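You operate a simulated robot arm through the tools that you are given. There is no shell and no other tool.

You are at the controls of a simulated robot arm. One attempt, no reset.

JOB
Spray helium at the window cap's clamp; press OK if the leak rate stays under 1.0E-9, else FAIL.
Fine: press ZERO once first; probe back in its holder and the knob on the can shut before you press. Set down upright: helium probe. Where these are worked on the way, their far stop is far enough and under half their travel is too little: knob on the helium can.

It is judged by the outcome, as a careful person would: the job done as asked, and still so three seconds after it is handed in. It fails if anything else is knocked over, pushed out of place, dropped, spilled or broken. A push-on lid holds only when it is set on centred and level and pressed home; a screw cap is set on level and turned clockwise until tight.

ROBOT AND FRAMES
A 7-joint arm with a three-finger gripper, fixed in place. Base frame: the origin is on the floor under the middle of its stand, x ahead of it, y to its left, z up; the work surface is at about z = 900. Units: mm, rad, N and s.
It reaches about 1342 mm from its shoulder. Its first joint turns from -2.897 to 2.897 rad. Payload 2.69 kg.
Tool frame: the origin (TCP) lies between the finger pads and is the grasp point; the fingertips stand 30 mm ahead of it; z points along the fingers, y is the line along which they close. The gripper opens to 128 mm; its body begins 117 mm behind the TCP.
Orientation is that of the tool frame in the base frame, as [roll, pitch, yaw] about the fixed x, y, z axes, in that order (R = Rz(yaw) Ry(pitch) Rx(roll)). With the fingers straight down and closing along the base's y, the tool's x points along the base's -x, its y along +y and its z along -z.

CONTROLS
- The arm moves only by the tool send_rows. Its argument "motion" is a list of rows, each a list of 7 numbers: the shift along the base's x, y, z in mm, then the turn, a rotation vector about the base's x, y, z in rad, then the finger opening in mm, from 0 to 128. In form: [[tx, ty, tz, wx, wy, wz, gripper], ...]. A call has 1 to 20 rows; each row is the pose to reach, as a shift and turn from the pose commanded when the call began. Each row takes 0.2 s and may step no farther than 50 mm and 0.15 rad from the row before; otherwise, or with a gripper value out of range, the whole call is refused. A pose out of reach is approached as far as the arm can. The call stops where the force on the tool passes 50 N (or 10 N more than at its start, if that is more) or the arm is blocked; 0.2 s more then pass. Each finger travels about 127 mm/s and halts on what it meets, pressing with about 39 N; the grip force reading is that of the motor and also rises with nothing between the fingers. The clock runs only during rows and for 0.2 s after the last one: add rows that repeat a pose to give the fingers time. It gives the time, the measured TCP pose, the force on the tool (base axes), the opening and the grip force at its end, in the units of the frame above (readings bear some noise), with the torque about the TCP (base axes, N m) and any sound that the robot's microphone picked up, and new pictures: "pictures" is both (left out), scene, wrist or none.
- Cameras (640 x 400 px; columns grow to the right, rows downward): "scene" is fixed at [224.7, 494.3, 1547.9]; the picture's right is [-0.46, -0.89, 0.00], its down [-0.46, 0.24, -0.86] and it looks along [0.76, -0.39, -0.52] (base axes); focal length 283 px, centre (320, 200). "wrist" rides on the gripper at [58, 54, -131] in the tool frame; the picture's right is [-0.68, 0.74, 0.00], its down [-0.62, -0.57, -0.55] and it looks along [-0.40, -0.37, 0.84] (tool axes); focal length 234 px, centre (320, 200). There is no depth. A picture from a camera that has moved, and an enlarged one, comes with that camera's place and axes in the base frame and with its lens. The place of the scene camera against the robot may be out by one fixed shift of up to 18 mm in any direction.
- slide_trunk(by): moves the trunk up (or, below 0, down) by that many mm; the arm rides with it, the base frame stays. It gives what a move gives, with no picture.
- enlarge(camera, box): a new picture of the part [left, top, right, bottom] of that camera's present view, enlarged. It takes no simulated time.
- close_job(): hands the job in; it is judged then, once.

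Nothing tells you positions but the pictures and the camera data. Unless the task says otherwise, let go and move clear before handing in.

The tools are called after "Call:" as a command line: name --pt "numbers of a row" for each row, then --argument value for the rest, lists and objects as JSON in quotes. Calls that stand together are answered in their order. send_rows: Moves the arm, as the interface text tells. Its arguments: {"type":"object","properties":{"motion":{"type":"array"},"pictures":{"type":"string","enum":["both","scene","wrist","none"]}},"required":["motion"]} The other tools are called the same way: slide_trunk (by) moves the trunk up or down; enlarge (camera, box) takes an enlarged picture of a part of a camera's view; close_job () hands the job in.

At the start:

```text
time_s: 0.0
tool_pos: [582.1, -145.3, 1395.6]
orientation: [3.14, -0.001, -3.141]
contact_force: [0.0, 0.0, 0.0]
ft_torque: [-0.03, 0.0, 0.0]
width: 128.3
gripper_force: 0.1
trunk travel left (down, up): [-150.0, 200.0]
```

scene: 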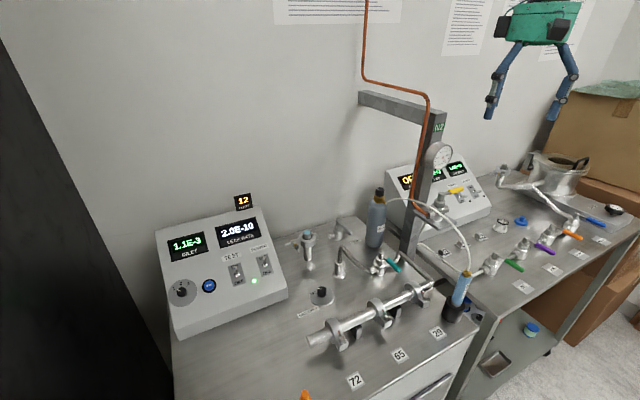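
wrist: 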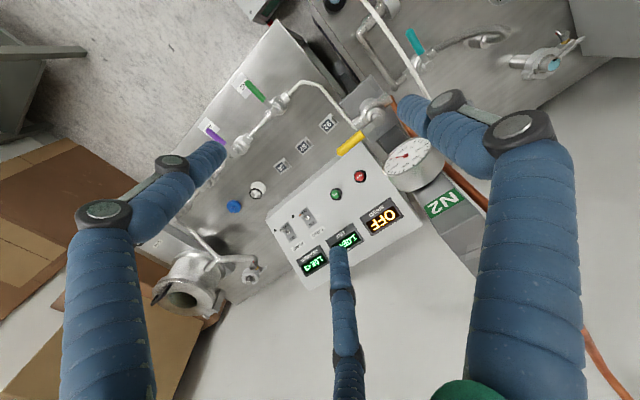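

I see a leak detector panel on the left (two displays, buttons), a manifold with tags 72, 65, 29, a helium can with a probe, and a second panel on the right. I'll look closer at the parts before moving.

Call:
enlarge --camera "scene" --box '[150, 180, 310, 340]'

Call:
enlarge --camera "scene" --box '[280, 180, 480, 305]'

Call:
enlarge --camera "scene" --box '[280, 270, 480, 395]'

Call:
enlarge --camera "scene" --box '[380, 140, 640, 302]'

Call:
enlarge --camera "scene" --box '[260, 0, 420, 100]'

```text
2.50 times, centred on (230, 260) of scene
camera zoom: at [224.7, 494.3, 1547.9], right [-0.46, -0.89, 0.0], down [-0.46, 0.24, -0.86], along [0.76, -0.39, -0.52], focal length 708 px, centre (545, 50)
```

zoom: 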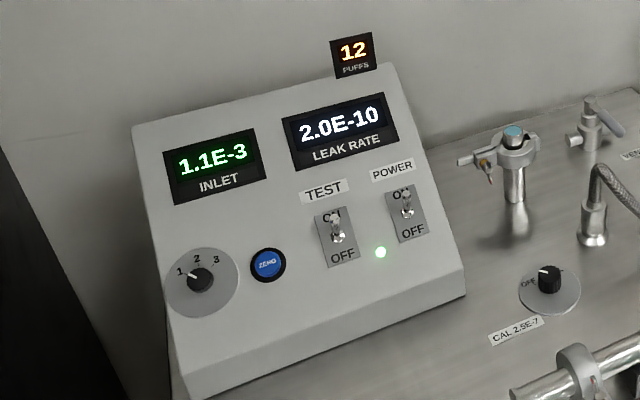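

```text
3.20 times, centred on (380, 242) of scene
camera zoom: at [224.7, 494.3, 1547.9], right [-0.46, -0.89, 0.0], down [-0.46, 0.24, -0.86], along [0.76, -0.39, -0.52], focal length 906 px, centre (128, 64)
```

zoom: 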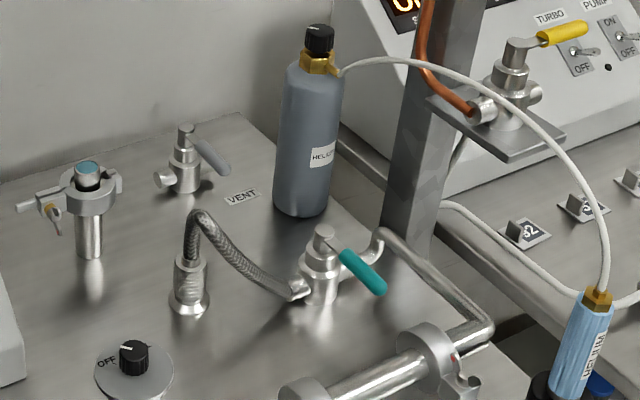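

```text
3.20 times, centred on (380, 332) of scene
camera zoom: at [224.7, 494.3, 1547.9], right [-0.46, -0.89, 0.0], down [-0.46, 0.24, -0.86], along [0.76, -0.39, -0.52], focal length 906 px, centre (128, -224)
```

zoom: 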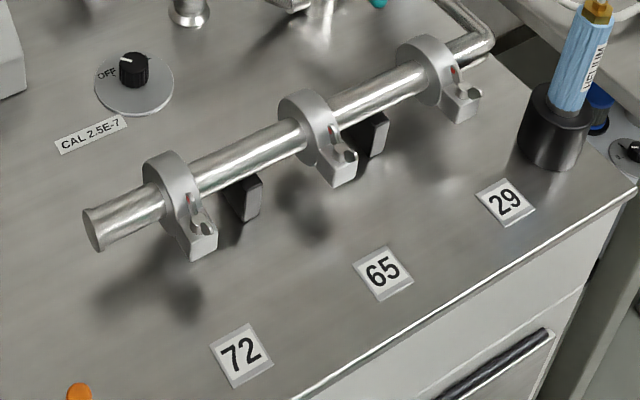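

```text
2.46 times, centred on (510, 221) of scene
camera zoom: at [224.7, 494.3, 1547.9], right [-0.46, -0.89, 0.0], down [-0.46, 0.24, -0.86], along [0.76, -0.39, -0.52], focal length 697 px, centre (-148, 148)
```

zoom: 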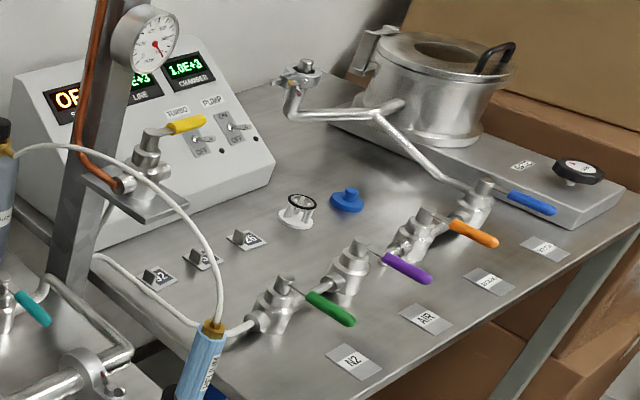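

```text
4.00 times, centred on (340, 50) of scene
camera zoom: at [224.7, 494.3, 1547.9], right [-0.46, -0.89, 0.0], down [-0.46, 0.24, -0.86], along [0.76, -0.39, -0.52], focal length 1133 px, centre (240, 800)
```

zoom: 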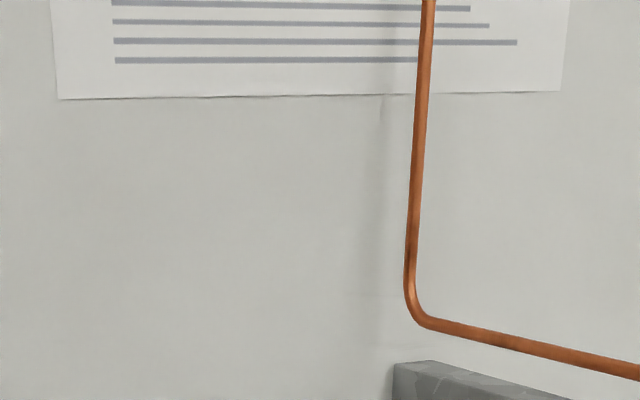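

The window cap seems to be the teal-glass port at around (803, 233); the can is near (815, -12) and the probe holder near (490, -21). I haven't found the OK and FAIL buttons yet, so I'll move the wrist camera over the left bench to survey.

Call:
send_rows --pt "0 45 0 0 0 0 128" --pt "0 90 0 0 0 0 128" --pt "0 135 0 0 0 0 128" --pt "0 180 0 0 0 0 128" --pt "0 225 0 0 0 0 128" --pt "0 270 0 0 0 0 128" --pt "0 315 0 0 0 0 128" --pt "0 360 0 0 0 0 128" --pt "0 405 0 0 0 0 128" --pt "0 450 0 0 0 0 128" --pt "0 480 0 0 0 0 128" --pt "0 500 0 0 0 0 128" --pictures "both"

```text
time_s: 2.6
tool_pos: [582.3, 355.0, 1395.0]
orientation: [3.142, 0.001, -3.141]
contact_force: [0.0, 0.2, 0.0]
ft_torque: [-0.01, -0.01, 0.03]
width: 128.1
gripper_force: 0.1
trunk travel left (down, up): [-150.0, 200.0]
camera wrist: at [524.8, 407.8, 1526.6], right [0.68, 0.74, 0.0], down [0.62, -0.57, 0.55], along [0.4, -0.37, -0.84], focal length 234 px, centre (320, 200)
```

scene: 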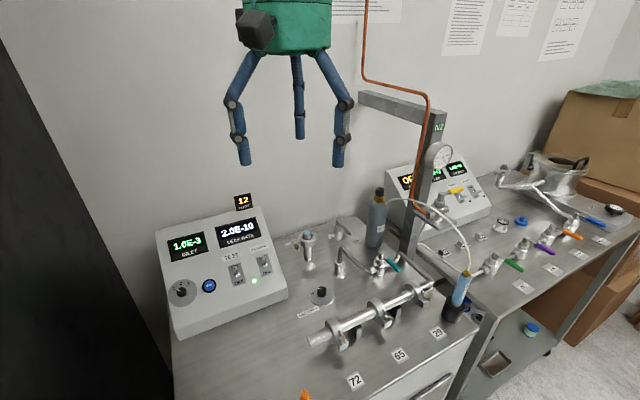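
wrist: 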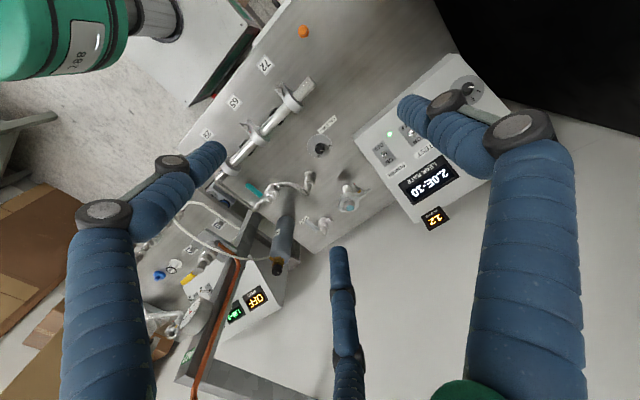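

The wrist view shows the left bench from above. I'll enlarge pieces of it to find the OK/FAIL buttons and identify the fittings.

Call:
enlarge --camera "wrist" --box '[350, 50, 510, 240]'

Call:
enlarge --camera "wrist" --box '[220, 0, 380, 110]'

Call:
enlarge --camera "wrist" --box '[230, 120, 390, 240]'

Call:
enlarge --camera "wrist" --box '[130, 150, 300, 350]'

Call:
enlarge --camera "scene" --box '[420, 260, 580, 380]'

Call:
enlarge --camera "scene" --box '[250, 340, 350, 400]'

```text
2.11 times, centred on (430, 145) of wrist
camera zoom: at [524.8, 407.8, 1526.6], right [0.68, 0.74, 0.0], down [0.62, -0.57, 0.55], along [0.4, -0.37, -0.84], focal length 493 px, centre (88, 316)
```

zoom: 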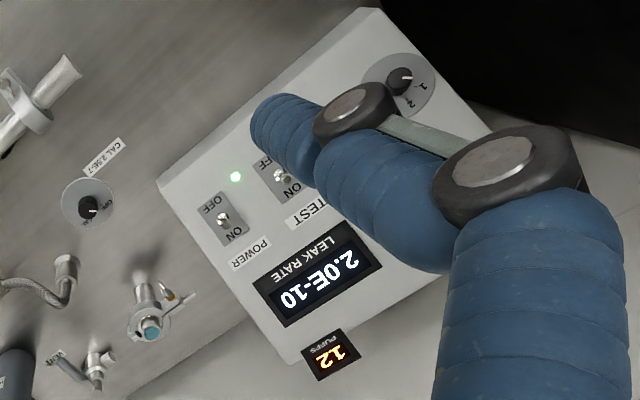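

```text
3.64 times, centred on (300, 55) of wrist
camera zoom: at [524.8, 407.8, 1526.6], right [0.68, 0.74, 0.0], down [0.62, -0.57, 0.55], along [0.4, -0.37, -0.84], focal length 852 px, centre (393, 727)
```

zoom: 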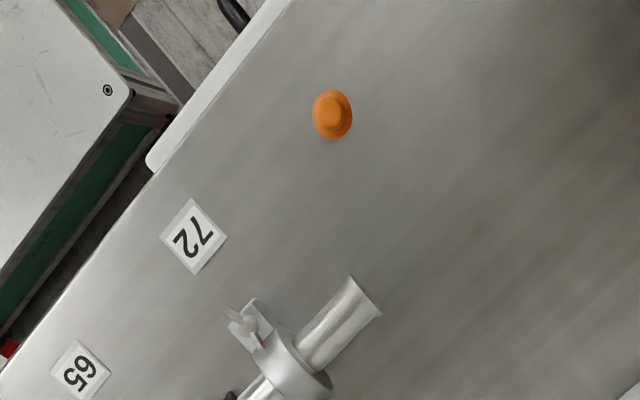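

```text
3.33 times, centred on (310, 180) of wrist
camera zoom: at [524.8, 407.8, 1526.6], right [0.68, 0.74, 0.0], down [0.62, -0.57, 0.55], along [0.4, -0.37, -0.84], focal length 781 px, centre (353, 267)
```

zoom: 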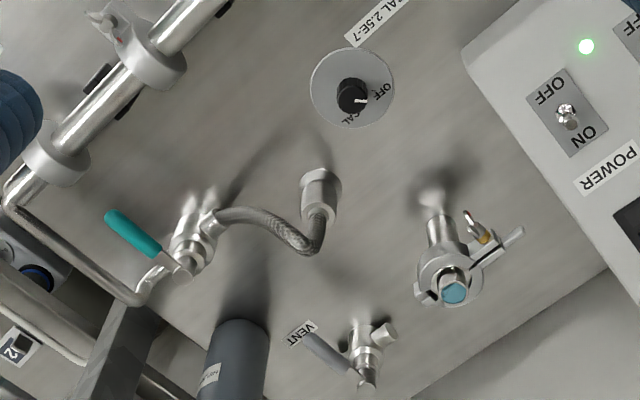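

```text
2.00 times, centred on (215, 250) of wrist
camera zoom: at [524.8, 407.8, 1526.6], right [0.68, 0.74, 0.0], down [0.62, -0.57, 0.55], along [0.4, -0.37, -0.84], focal length 468 px, centre (530, 100)
```

zoom: 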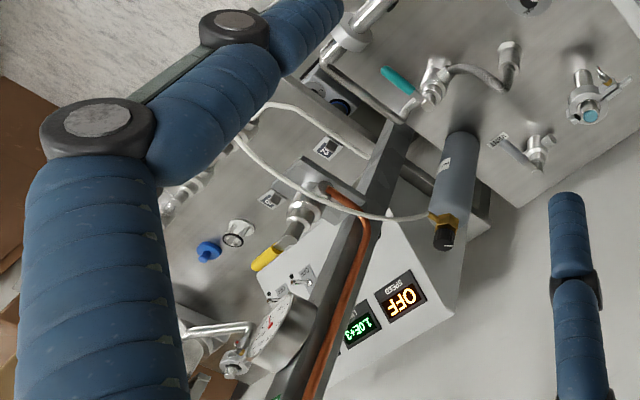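

```text
3.33 times, centred on (500, 320) of scene
camera zoom: at [224.7, 494.3, 1547.9], right [-0.46, -0.89, 0.0], down [-0.46, 0.24, -0.86], along [0.76, -0.39, -0.52], focal length 944 px, centre (-280, -200)
```

zoom: 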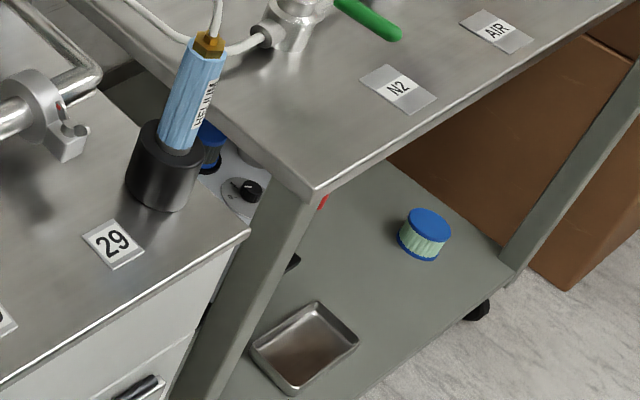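

```text
6.40 times, centred on (300, 370) of scene
camera zoom: at [224.7, 494.3, 1547.9], right [-0.46, -0.89, 0.0], down [-0.46, 0.24, -0.86], along [0.76, -0.39, -0.52], focal length 1812 px, centre (448, -888)
```

zoom: 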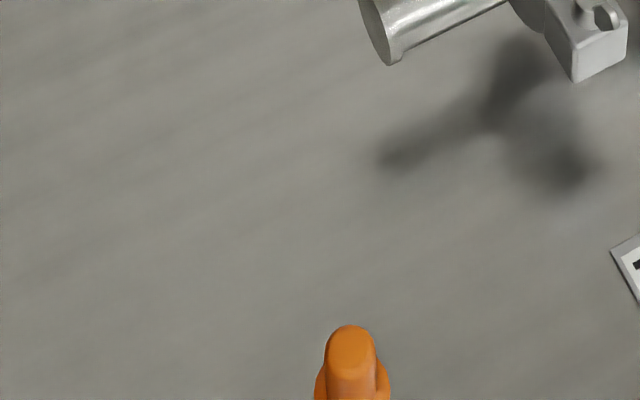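

No OK/FAIL buttons on the leak detector panel itself; in the first wrist picture there were a green and a red button near the right-hand panel. I'll go back there and zoom in.

Call:
send_rows --pt "0 -45 0 0 0 0 128" --pt "0 -90 0 0 0 0 128" --pt "0 -135 0 0 0 0 128" --pt "0 -180 0 0 0 0 128" --pt "0 -225 0 0 0 0 128" --pt "0 -270 0 0 0 0 128" --pt "0 -315 0 0 0 0 128" --pt "0 -360 0 0 0 0 128" --pt "0 -405 0 0 0 0 128" --pt "0 -450 0 0 0 0 128" --pt "0 -480 0 0 0 0 128" --pt "0 -500 0 0 0 0 128" --pictures "wrist"

Call:
enlarge --camera "wrist" --box '[260, 150, 420, 280]'

Call:
enlarge --camera "wrist" --box '[250, 0, 410, 110]'

Call:
enlarge --camera "wrist" --box '[180, 100, 310, 290]'

```text
time_s: 5.2
tool_pos: [581.9, -146.2, 1394.6]
orientation: [-3.141, 0.0, -3.14]
contact_force: [0.2, 0.4, -0.3]
ft_torque: [0.03, -0.02, 0.01]
width: 128.0
gripper_force: 0.1
trunk travel left (down, up): [-150.0, 200.0]
camera wrist: at [524.4, -93.6, 1525.9], right [0.68, 0.74, 0.0], down [0.62, -0.56, 0.55], along [0.4, -0.37, -0.84], focal length 234 px, centre (320, 200)
```

wrist: 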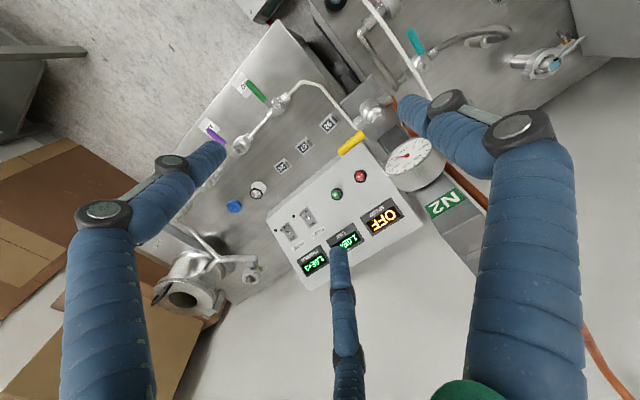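

```text
3.08 times, centred on (340, 215) of wrist
camera zoom: at [524.4, -93.6, 1525.9], right [0.68, 0.74, 0.0], down [0.62, -0.56, 0.55], along [0.4, -0.37, -0.84], focal length 720 px, centre (258, 154)
```

zoom: 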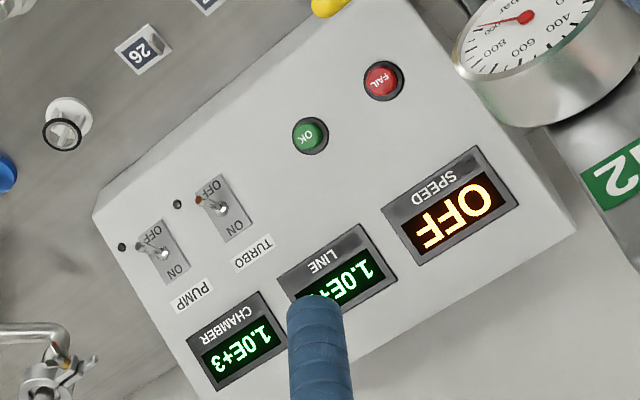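

```text
3.64 times, centred on (330, 55) of wrist
camera zoom: at [524.4, -93.6, 1525.9], right [0.68, 0.74, 0.0], down [0.62, -0.56, 0.55], along [0.4, -0.37, -0.84], focal length 852 px, centre (284, 727)
```

zoom: 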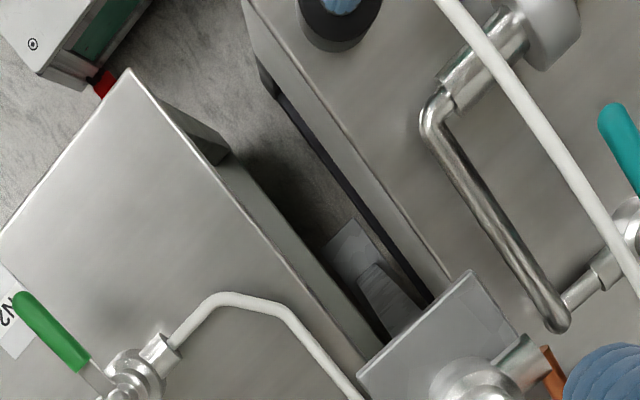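

```text
2.11 times, centred on (245, 195) of wrist
camera zoom: at [524.4, -93.6, 1525.9], right [0.68, 0.74, 0.0], down [0.62, -0.56, 0.55], along [0.4, -0.37, -0.84], focal length 493 px, centre (478, 210)
```

zoom: 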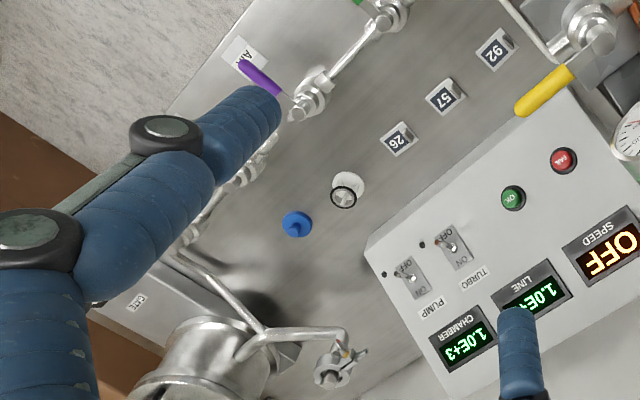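

OK (green) and FAIL (red) are on the right-hand panel's sloped face. Let me verify which fitting has the window (compare the chamber's clamp on the right with the teal-topped one on the left).

Call:
enlarge --camera "wrist" --box '[225, 250, 275, 300]'

Call:
enlarge --camera "wrist" --box '[500, 30, 590, 90]'

Call:
enlarge --camera "scene" --box '[285, 220, 345, 280]'

Call:
enlarge --camera "scene" --box '[485, 150, 535, 200]'

Call:
enlarge --camera "scene" --box '[435, 265, 495, 325]'

Call:
enlarge --camera "scene" --box '[360, 180, 420, 250]'

```text
8.00 times, centred on (250, 275) of wrist
camera zoom: at [524.4, -93.6, 1525.9], right [0.68, 0.74, 0.0], down [0.62, -0.56, 0.55], along [0.4, -0.37, -0.84], focal length 1873 px, centre (880, -400)
```

zoom: 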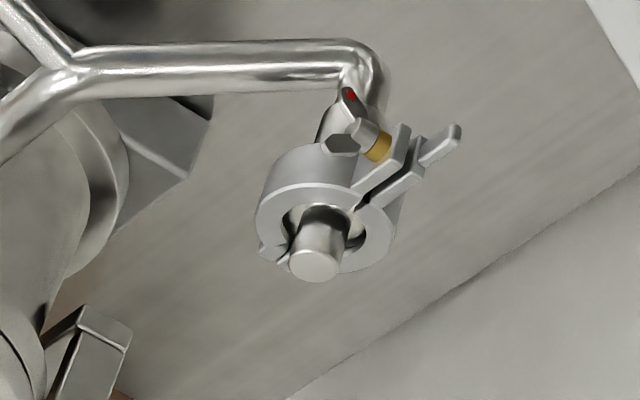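

```text
6.67 times, centred on (545, 60) of wrist
camera zoom: at [524.4, -93.6, 1525.9], right [0.68, 0.74, 0.0], down [0.62, -0.56, 0.55], along [0.4, -0.37, -0.84], focal length 1561 px, centre (-1180, 1133)
```

zoom: 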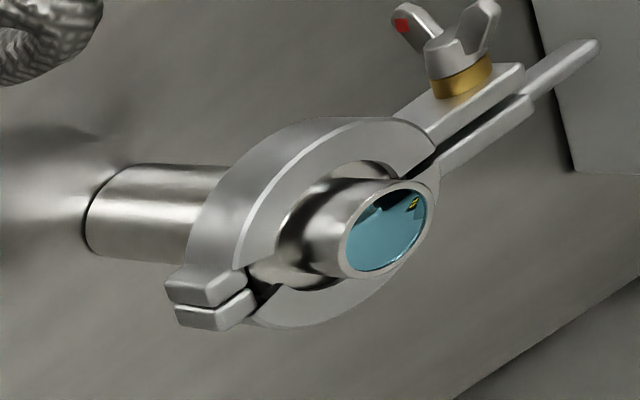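

```text
6.67 times, centred on (315, 250) of scene
camera zoom: at [224.7, 494.3, 1547.9], right [-0.46, -0.89, 0.0], down [-0.46, 0.24, -0.86], along [0.76, -0.39, -0.52], focal length 1888 px, centre (353, -133)
```

zoom: 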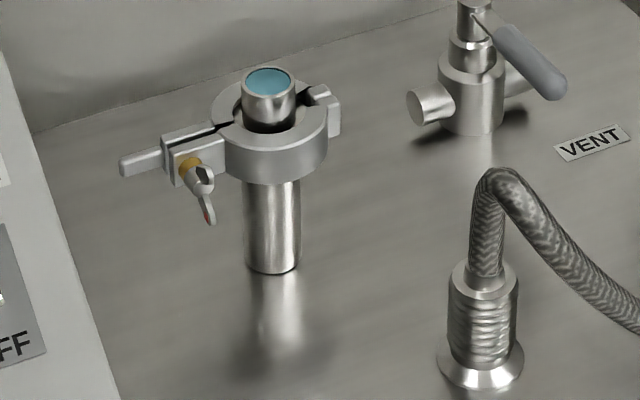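

```text
8.00 times, centred on (510, 175) of scene
camera zoom: at [224.7, 494.3, 1547.9], right [-0.46, -0.89, 0.0], down [-0.46, 0.24, -0.86], along [0.76, -0.39, -0.52], focal length 2265 px, centre (-1200, 400)
```

zoom: 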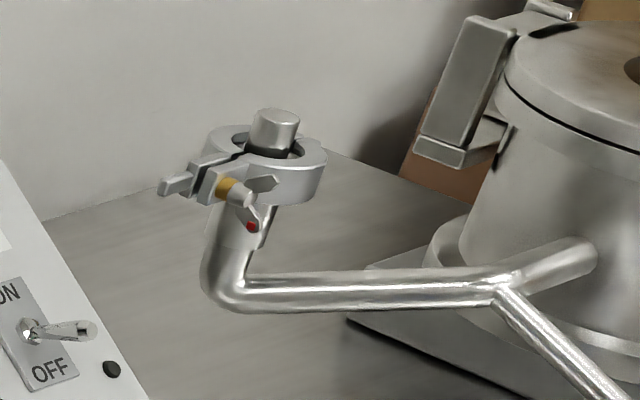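

```text
6.67 times, centred on (465, 295) of scene
camera zoom: at [224.7, 494.3, 1547.9], right [-0.46, -0.89, 0.0], down [-0.46, 0.24, -0.86], along [0.76, -0.39, -0.52], focal length 1888 px, centre (-647, -433)
```

zoom: 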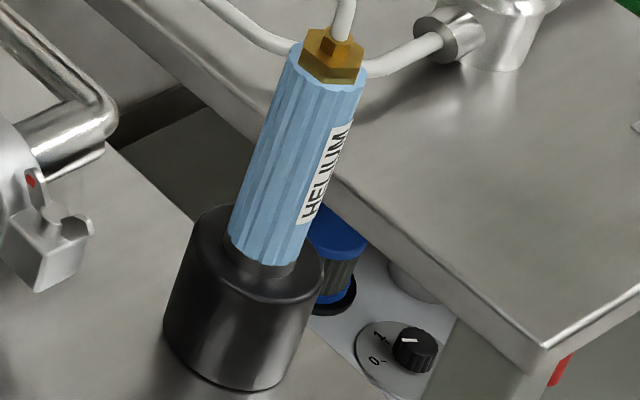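

```text
5.71 times, centred on (390, 215) of scene
camera zoom: at [224.7, 494.3, 1547.9], right [-0.46, -0.89, 0.0], down [-0.46, 0.24, -0.86], along [0.76, -0.39, -0.52], focal length 1618 px, centre (-80, 114)
```

zoom: 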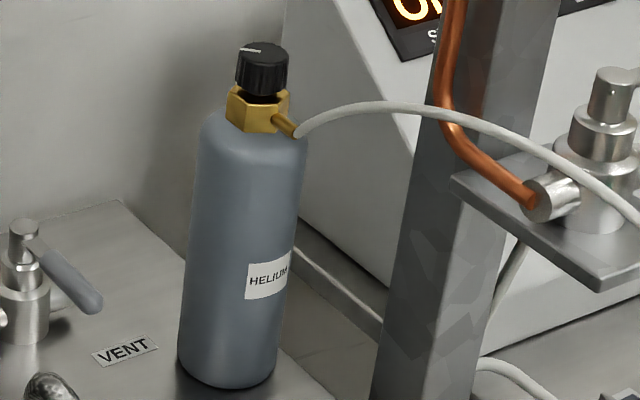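

The window cap is the teal-glass fitting on the left bench (scene ≈ (803, 233)), and ZERO is around (812, 516, 977) on the detector's ~45° face. I'll close the fingers, tilt the tool about 45° to face that panel, and look at it from ~200 mm off.

Call:
send_rows --pt "0 33 0 0 0 0 0" --pt "0 66 0 0 0 0 0" --pt "0 99 0 0 0 0 0" --pt "0 132 0 0 0 0 0" --pt "0 165 0 0 0 0 0" --pt "0 198 0 0 0 0 0" --pt "0 231 0 0 0 0 0" --pt "0 264 0 0 0 0 0" --pt "0 297 0 0 0 0 0" --pt "0 330 0 0 0 0 0" --pt "9 363 -27 0 -0.13 0 0" --pt "18 396 -54 0 -0.26 0 0" --pt "27 429 -81 0 -0.39 0 0" --pt "36 462 -108 0 -0.52 0 0" --pt "45 495 -135 0 -0.65 0 0" --pt "54 528 -162 0 -0.78 0 0" --pt "63 561 -189 0 -0.78 0 0" --pt "72 594 -216 0 -0.78 0 0" --pt "81 627 -243 0 -0.78 0 0" --pt "90 660 -270 0 -0.78 0 0" --pictures "both"

```text
time_s: 9.4
tool_pos: [671.5, 516.2, 1125.2]
orientation: [3.14, 0.782, -3.141]
contact_force: [-1.2, -0.5, -0.4]
ft_torque: [-0.01, -0.02, 0.04]
width: 2.0
gripper_force: 31.5
trunk travel left (down, up): [-150.0, 200.0]
camera wrist: at [538.6, 568.5, 1178.0], right [0.48, 0.74, 0.48], down [0.05, -0.57, 0.82], along [0.88, -0.37, -0.31], focal length 234 px, centre (320, 200)
```

scene: 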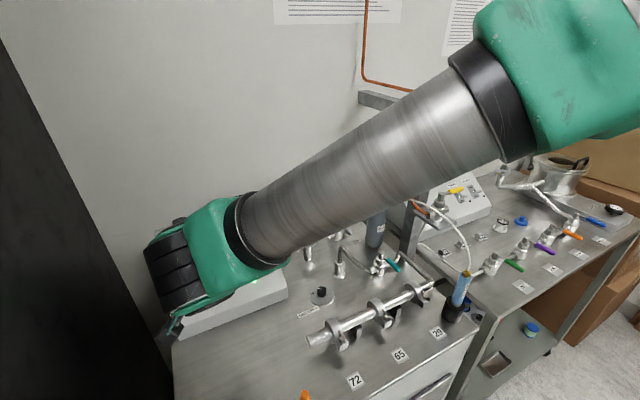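
wrist: 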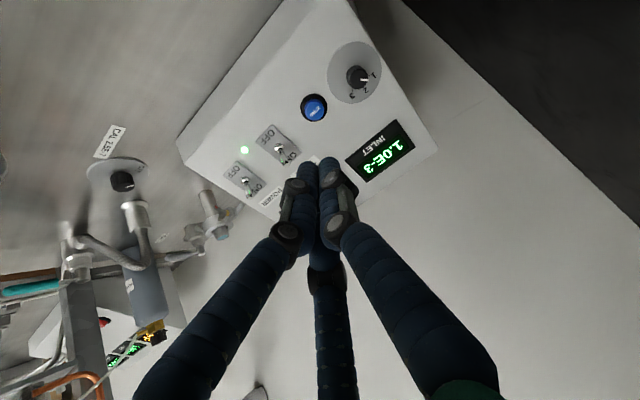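

The closed fingers and the panel are visible; triangulating ZERO gives ≈ (811, 516, 970). Let me zoom in to confirm its shape and centre before pressing.

Call:
enlarge --camera "wrist" --box '[270, 70, 370, 190]'

Call:
enlarge --camera "wrist" --box '[180, 60, 440, 220]'

```text
3.33 times, centred on (320, 130) of wrist
camera zoom: at [538.6, 568.5, 1178.0], right [0.48, 0.74, 0.48], down [0.05, -0.57, 0.82], along [0.88, -0.37, -0.31], focal length 781 px, centre (320, 433)
```

zoom: 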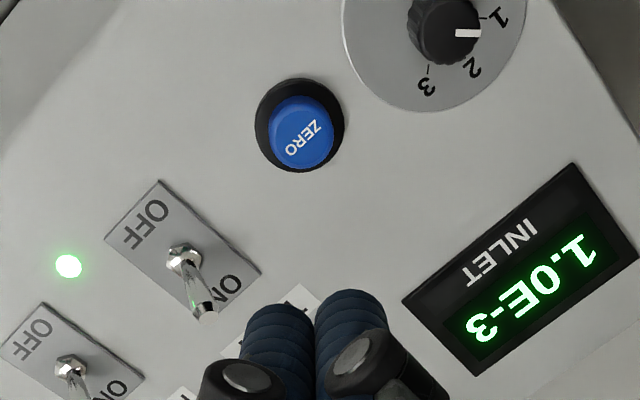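

```text
2.46 times, centred on (310, 140) of wrist
camera zoom: at [538.6, 568.5, 1178.0], right [0.48, 0.74, 0.48], down [0.05, -0.57, 0.82], along [0.88, -0.37, -0.31], focal length 576 px, centre (345, 348)
```

zoom: 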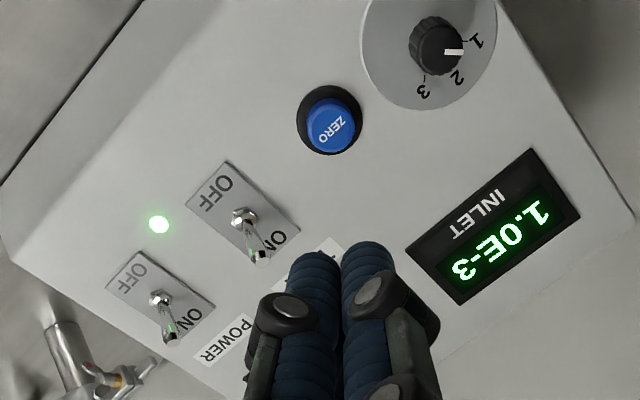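

ZERO's blue cap centres at about (806, 516, 978), roughly 8 mm off my tool axis. I'll align and approach to ~45 mm from it, then check.

Call:
send_rows --pt "20 0 -23 0 0 0 0" --pt "40 0 -46 0 0 0 0" --pt "60 0 -69 0 0 0 0" --pt "79 0 -91 0 0 0 0" --pt "79 0 -91 0 0 0 0" --pictures "wrist"

Call:
enlarge --camera "wrist" --box '[260, 110, 380, 210]'

```text
time_s: 10.6
tool_pos: [751.5, 515.1, 1034.4]
orientation: [-3.14, 0.779, -3.139]
contact_force: [0.1, -0.3, 0.0]
ft_torque: [0.0, -0.03, -0.03]
width: 2.1
gripper_force: 31.5
trunk travel left (down, up): [-150.0, 200.0]
camera wrist: at [619.0, 567.6, 1085.7], right [0.48, 0.74, 0.47], down [0.05, -0.56, 0.82], along [0.88, -0.37, -0.31], focal length 234 px, centre (320, 200)
```

wrist: 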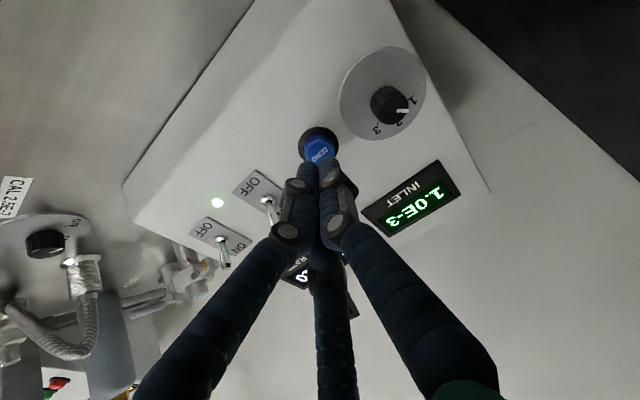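

```text
4.00 times, centred on (320, 160) of wrist
camera zoom: at [619.0, 567.6, 1085.7], right [0.48, 0.74, 0.47], down [0.05, -0.56, 0.82], along [0.88, -0.37, -0.31], focal length 937 px, centre (320, 360)
```

zoom: 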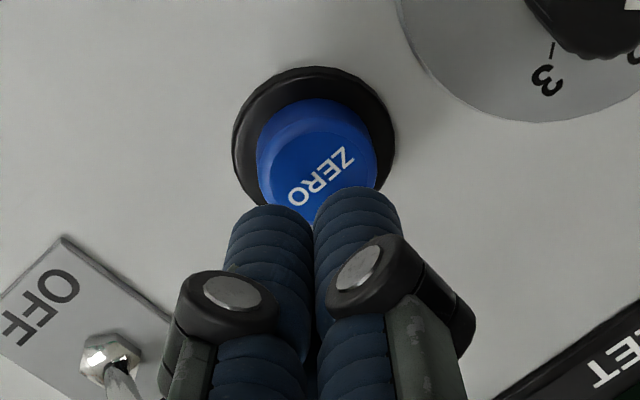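

Triangulating with the two wrist views puts the ZERO face at about (777, 521, 997), a bit closer and ~6–8 mm off to the side. I'll shift laterally and re-check before pressing.

Call:
send_rows --pt "-6 6 -6 0 0 0 0" --pt "-6 6 -6 0 0 0 0" --pictures "wrist"

Call:
enlarge --camera "wrist" --box '[260, 110, 380, 210]'

```text
time_s: 11.2
tool_pos: [744.7, 520.7, 1028.8]
orientation: [3.141, 0.781, -3.139]
contact_force: [-0.4, -0.2, 0.4]
ft_torque: [-0.03, 0.0, -0.01]
width: 2.0
gripper_force: 31.4
trunk travel left (down, up): [-150.0, 200.0]
camera wrist: at [612.1, 573.8, 1080.0], right [0.48, 0.74, 0.48], down [0.05, -0.57, 0.82], along [0.88, -0.37, -0.31], focal length 234 px, centre (320, 200)
```

wrist: 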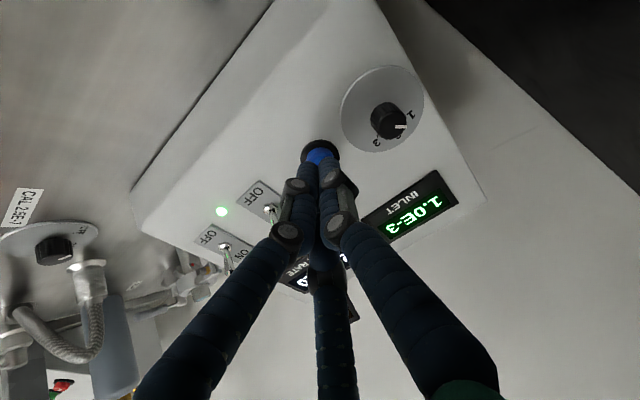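

```text
4.00 times, centred on (320, 160) of wrist
camera zoom: at [612.1, 573.8, 1080.0], right [0.48, 0.74, 0.48], down [0.05, -0.57, 0.82], along [0.88, -0.37, -0.31], focal length 937 px, centre (320, 360)
```

zoom: 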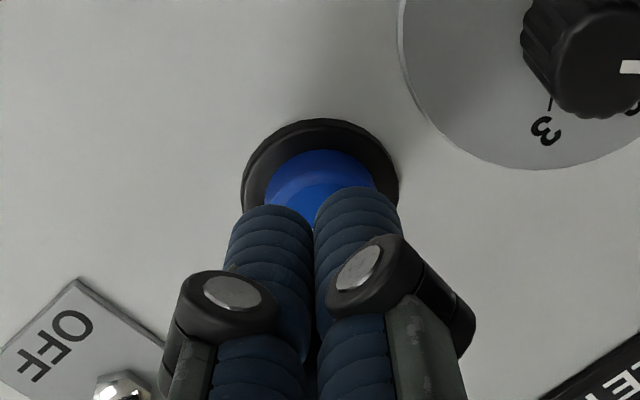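

The tool axis now runs through the button centre, about 13 mm away. I'll advance slowly and watch force and sound.

Call:
send_rows --pt "2.8 0 -2.8 0 0 0 0" --pt "5.6 0 -5.7 0 0 0 0" --pt "7.7 0 -7.8 0 0 0 0" --pt "9.2 0 -9.2 0 0 0 0" --pictures "none"

Call:
enlarge --camera "wrist" --box '[260, 110, 380, 210]'

```text
time_s: 12.2
tool_pos: [755.0, 521.5, 1018.2]
orientation: [-3.141, 0.78, -3.141]
contact_force: [-0.8, -0.4, 0.2]
ft_torque: [-0.02, 0.02, -0.01]
width: 2.1
gripper_force: 31.5
trunk travel left (down, up): [-150.0, 200.0]
```

```text
4.00 times, centred on (320, 160) of wrist
camera zoom: at [621.5, 573.4, 1070.8], right [0.48, 0.74, 0.48], down [0.05, -0.57, 0.82], along [0.88, -0.37, -0.31], focal length 937 px, centre (320, 360)
```

zoom: 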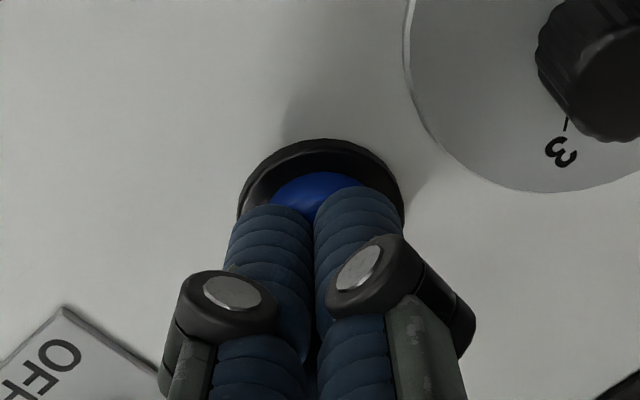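

No contact yet. Continuing in small steps.

Call:
send_rows --pt "1.0 0 -1.0 0 0 0 0" --pt "2.0 0 -2.0 0 0 0 0" --pt "3.0 0 -3.0 0 0 0 0" --pictures "none"

Call:
enlarge --camera "wrist" --box '[240, 110, 460, 240]'

```text
time_s: 13.0
tool_pos: [758.2, 521.5, 1015.4]
orientation: [-3.14, 0.779, -3.139]
contact_force: [-0.8, 0.1, -0.2]
ft_torque: [-0.02, 0.01, -0.02]
width: 2.3
gripper_force: 31.2
trunk travel left (down, up): [-150.0, 200.0]
```

```text
2.91 times, centred on (350, 175) of wrist
camera zoom: at [624.6, 573.8, 1067.8], right [0.48, 0.74, 0.48], down [0.05, -0.56, 0.82], along [0.88, -0.37, -0.31], focal length 681 px, centre (233, 273)
```

zoom: 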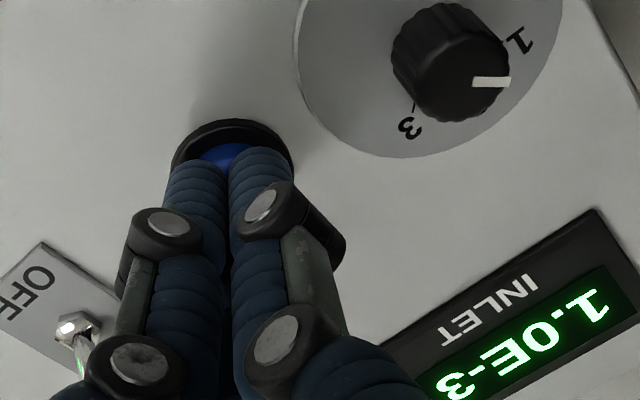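

Call:
send_rows --pt "1.0 0 -1.0 0 0 0 0" --pt "2.0 0 -2.0 0 0 0 0" --pt "3.0 0 -3.0 0 0 0 0" --pt "4.0 0 -4.0 0 0 0 0" --pictures "none"

Call:
enlarge --camera "wrist" --box '[240, 110, 460, 240]'

```text
time_s: 14.0
tool_pos: [760.4, 520.2, 1011.3]
orientation: [-3.141, 0.779, -3.141]
contact_force: [-3.6, 1.1, 2.5]
ft_torque: [0.02, 0.04, 0.01]
width: 5.9
gripper_force: 31.6
trunk travel left (down, up): [-150.0, 200.0]
heard: click
```

```text
2.91 times, centred on (350, 175) of wrist
camera zoom: at [628.2, 573.9, 1064.4], right [0.48, 0.74, 0.48], down [0.05, -0.57, 0.82], along [0.88, -0.37, -0.31], focal length 681 px, centre (233, 273)
```

zoom: 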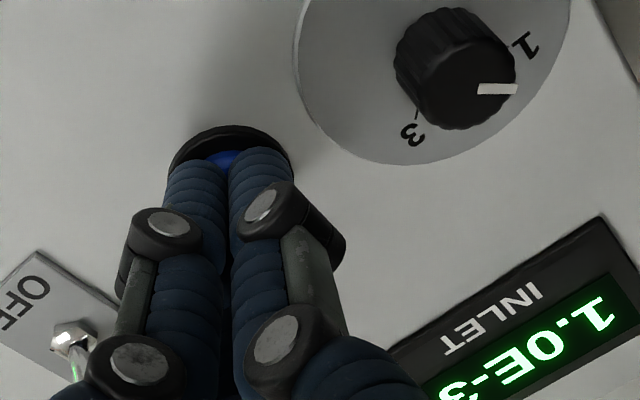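

A click was heard — ZERO is pressed (tip contact at about (781, 521, 991)). I'll back straight off and read the display.

Call:
send_rows --pt "-10 0 10 0 0 0 0" --pt "-40 0 40 0 0 0 0" --pt "-70 0 75 0 0 0 0" --pt "-100 0 110 0 0 0 0" --pt "-130 0 145 0 0 0 0" --pt "-150 0 185 0 0 0 0" --pictures "both"

Call:
enlarge --camera "wrist" --box '[180, 60, 440, 220]'

```text
time_s: 15.4
tool_pos: [610.7, 520.5, 1194.2]
orientation: [-3.141, 0.779, -3.14]
contact_force: [0.0, 0.7, -0.4]
ft_torque: [-0.04, 0.03, 0.04]
width: 2.2
gripper_force: 31.9
trunk travel left (down, up): [-150.0, 200.0]
camera wrist: at [477.5, 573.5, 1248.4], right [0.48, 0.74, 0.47], down [0.05, -0.56, 0.82], along [0.88, -0.37, -0.31], focal length 234 px, centre (320, 200)
```

scene: 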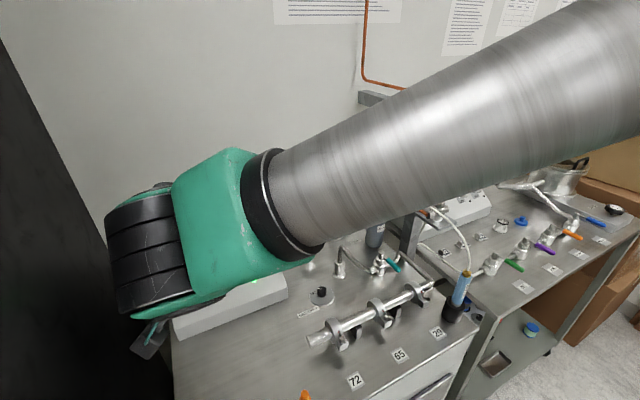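
wrist: 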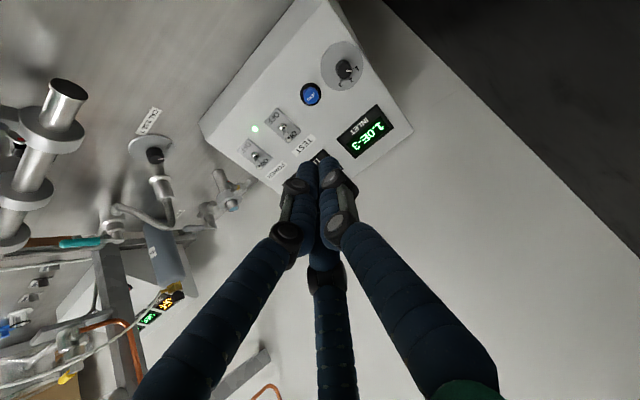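

```text
2.46 times, centred on (310, 140) of wrist
camera zoom: at [477.5, 573.5, 1248.4], right [0.48, 0.74, 0.47], down [0.05, -0.56, 0.82], along [0.88, -0.37, -0.31], focal length 576 px, centre (345, 348)
```

zoom: 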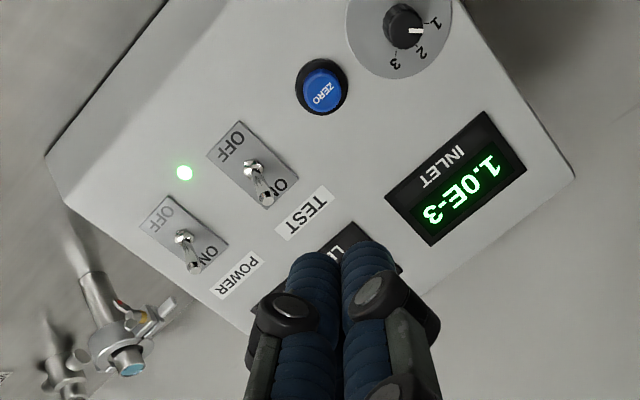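

ZERO is done. Next I need the can's knob; I'll zoom on the can and the post/crossbar from here to locate them and check for clearance.

Call:
enlarge --camera "wrist" --box '[60, 200, 220, 370]'

Call:
enlarge --camera "wrist" --box '[130, 260, 200, 310]'

Call:
enlarge --camera "wrist" --box '[190, 150, 260, 220]'

```text
2.35 times, centred on (140, 285) of wrist
camera zoom: at [477.5, 573.5, 1248.4], right [0.48, 0.74, 0.47], down [0.05, -0.56, 0.82], along [0.88, -0.37, -0.31], focal length 551 px, centre (744, 0)
```

zoom: 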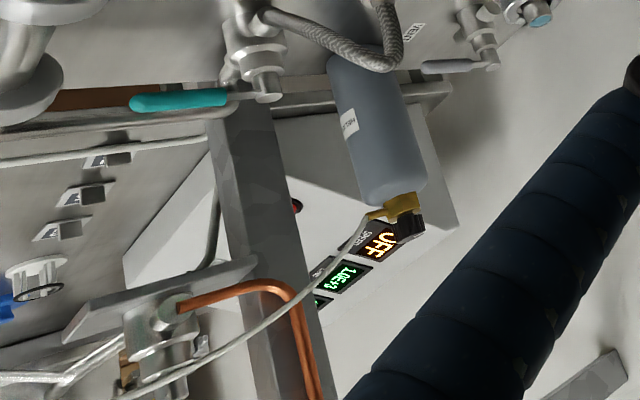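

```text
8.00 times, centred on (165, 285) of wrist
camera zoom: at [477.5, 573.5, 1248.4], right [0.48, 0.74, 0.47], down [0.05, -0.56, 0.82], along [0.88, -0.37, -0.31], focal length 1873 px, centre (1560, -480)
```

zoom: 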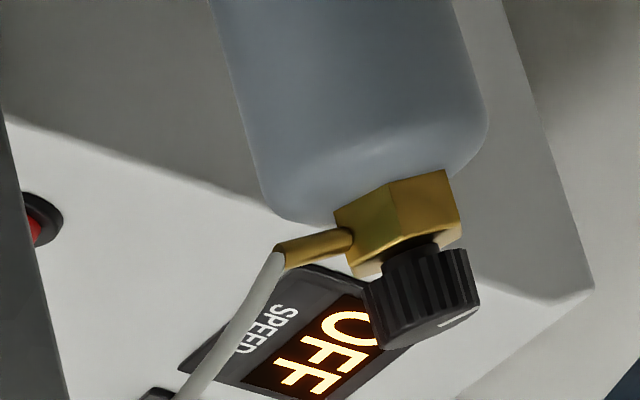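

```text
5.71 times, centred on (225, 185) of wrist
camera zoom: at [477.5, 573.5, 1248.4], right [0.48, 0.74, 0.47], down [0.05, -0.56, 0.82], along [0.88, -0.37, -0.31], focal length 1338 px, centre (863, 286)
```

zoom: 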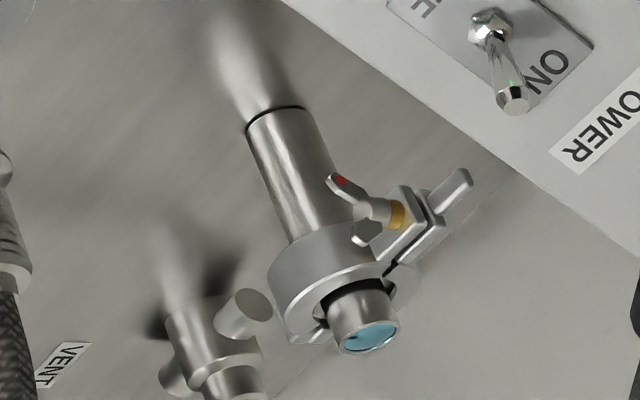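

The knob's top triangulates to about (810, -11, 1112), the window cap's glass to (848, 221, 1004), and there's a crossbar around y ≈ -86, z ≈ 1340, so I'll come at the knob leaning ~20° toward +y to stay clear. First I'll level the tool and move toward the can at a safe height.

Call:
send_rows --pt "4 -28 13 0 0.0975 0 60" --pt "8 -55 26 0 0.195 0 60" --pt "12 -83 40 0 0.2925 0 60" --pt "15 -110 53 0 0.39 0 60" --pt "19 -138 66 0 0.4875 0 60" --pt "23 -165 80 0 0.585 0 60" --pt "27 -193 93 0 0.6825 0 60" --pt "30 -220 106 0 0.78 0 60" --pt "30 -220 106 0 0.78 0 60" --pictures "both"

Call:
enlarge --camera "scene" --box '[150, 180, 310, 280]'

```text
time_s: 17.4
tool_pos: [642.1, 299.9, 1300.8]
orientation: [3.142, -0.001, -3.139]
contact_force: [0.4, -0.6, -0.8]
ft_torque: [0.09, 0.07, 0.04]
width: 60.2
gripper_force: 0.0
trunk travel left (down, up): [-150.0, 200.0]
camera wrist: at [585.1, 353.1, 1433.6], right [0.68, 0.74, 0.0], down [0.62, -0.56, 0.55], along [0.4, -0.37, -0.84], focal length 234 px, centre (320, 200)
```

scene: 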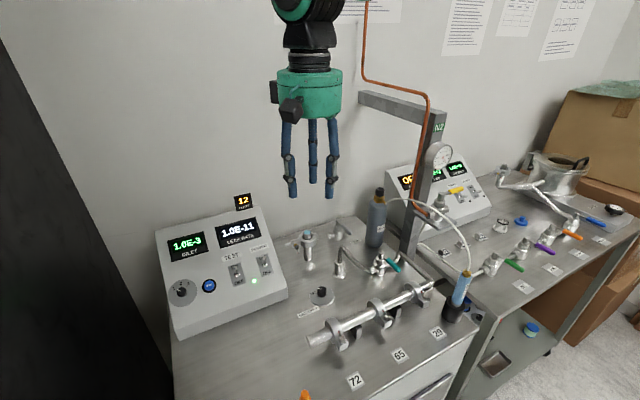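
wrist: 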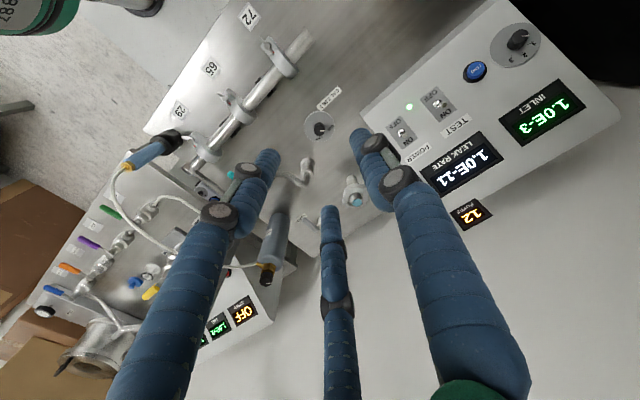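

```text
4.00 times, centred on (230, 230) of scene
camera zoom: at [224.7, 494.3, 1547.9], right [-0.46, -0.89, 0.0], down [-0.46, 0.24, -0.86], along [0.76, -0.39, -0.52], focal length 1133 px, centre (680, 80)
```

zoom: 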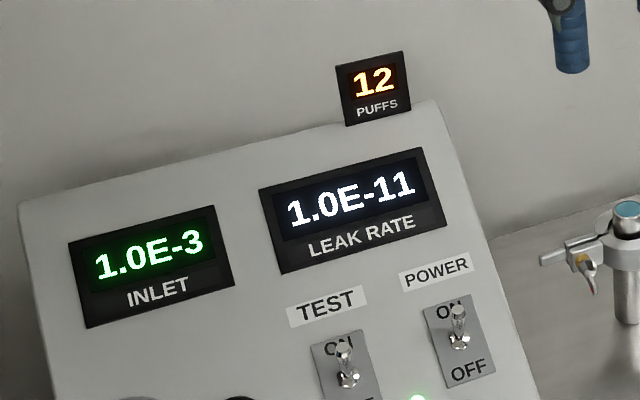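

ZERO worked: leak rate reads 1.0E-11, 12 puffs left. Let me zoom on the knob and probe from this view for better positions.

Call:
enlarge --camera "wrist" --box '[230, 240, 310, 300]'

Call:
enlarge --camera "wrist" --box '[110, 110, 200, 200]'

Call:
enlarge --camera "wrist" --box '[320, 160, 400, 220]'

```text
6.67 times, centred on (270, 270) of wrist
camera zoom: at [585.1, 353.1, 1433.6], right [0.68, 0.74, 0.0], down [0.62, -0.56, 0.55], along [0.4, -0.37, -0.84], focal length 1561 px, centre (653, -267)
```

zoom: 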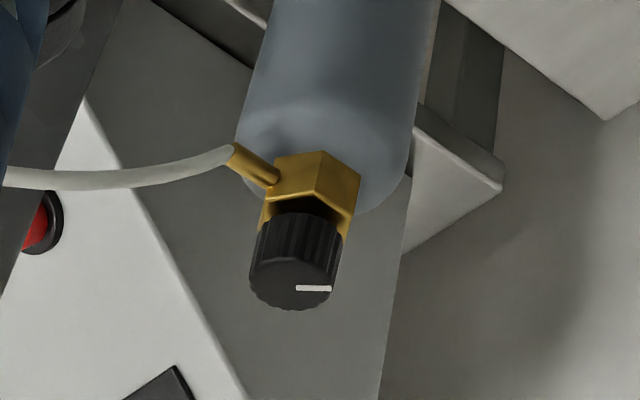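

```text
4.44 times, centred on (155, 155) of wrist
camera zoom: at [585.1, 353.1, 1433.6], right [0.68, 0.74, 0.0], down [0.62, -0.56, 0.55], along [0.4, -0.37, -0.84], focal length 1041 px, centre (1053, 400)
```

zoom: 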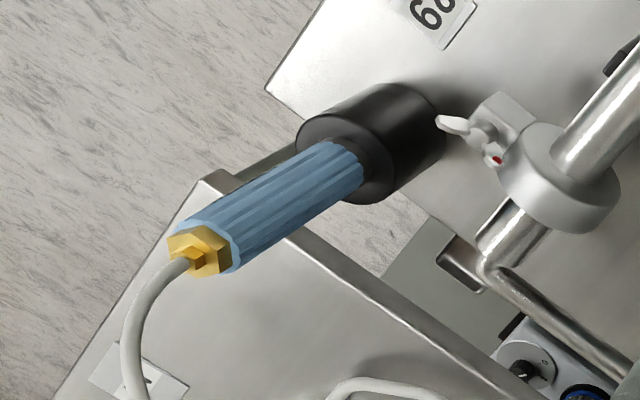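

```text
6.67 times, centred on (360, 190) of wrist
camera zoom: at [585.1, 353.1, 1433.6], right [0.68, 0.74, 0.0], down [0.62, -0.56, 0.55], along [0.4, -0.37, -0.84], focal length 1561 px, centre (53, 267)
```

zoom: 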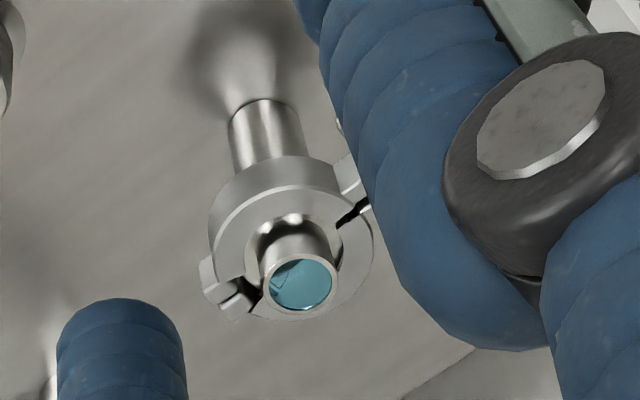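

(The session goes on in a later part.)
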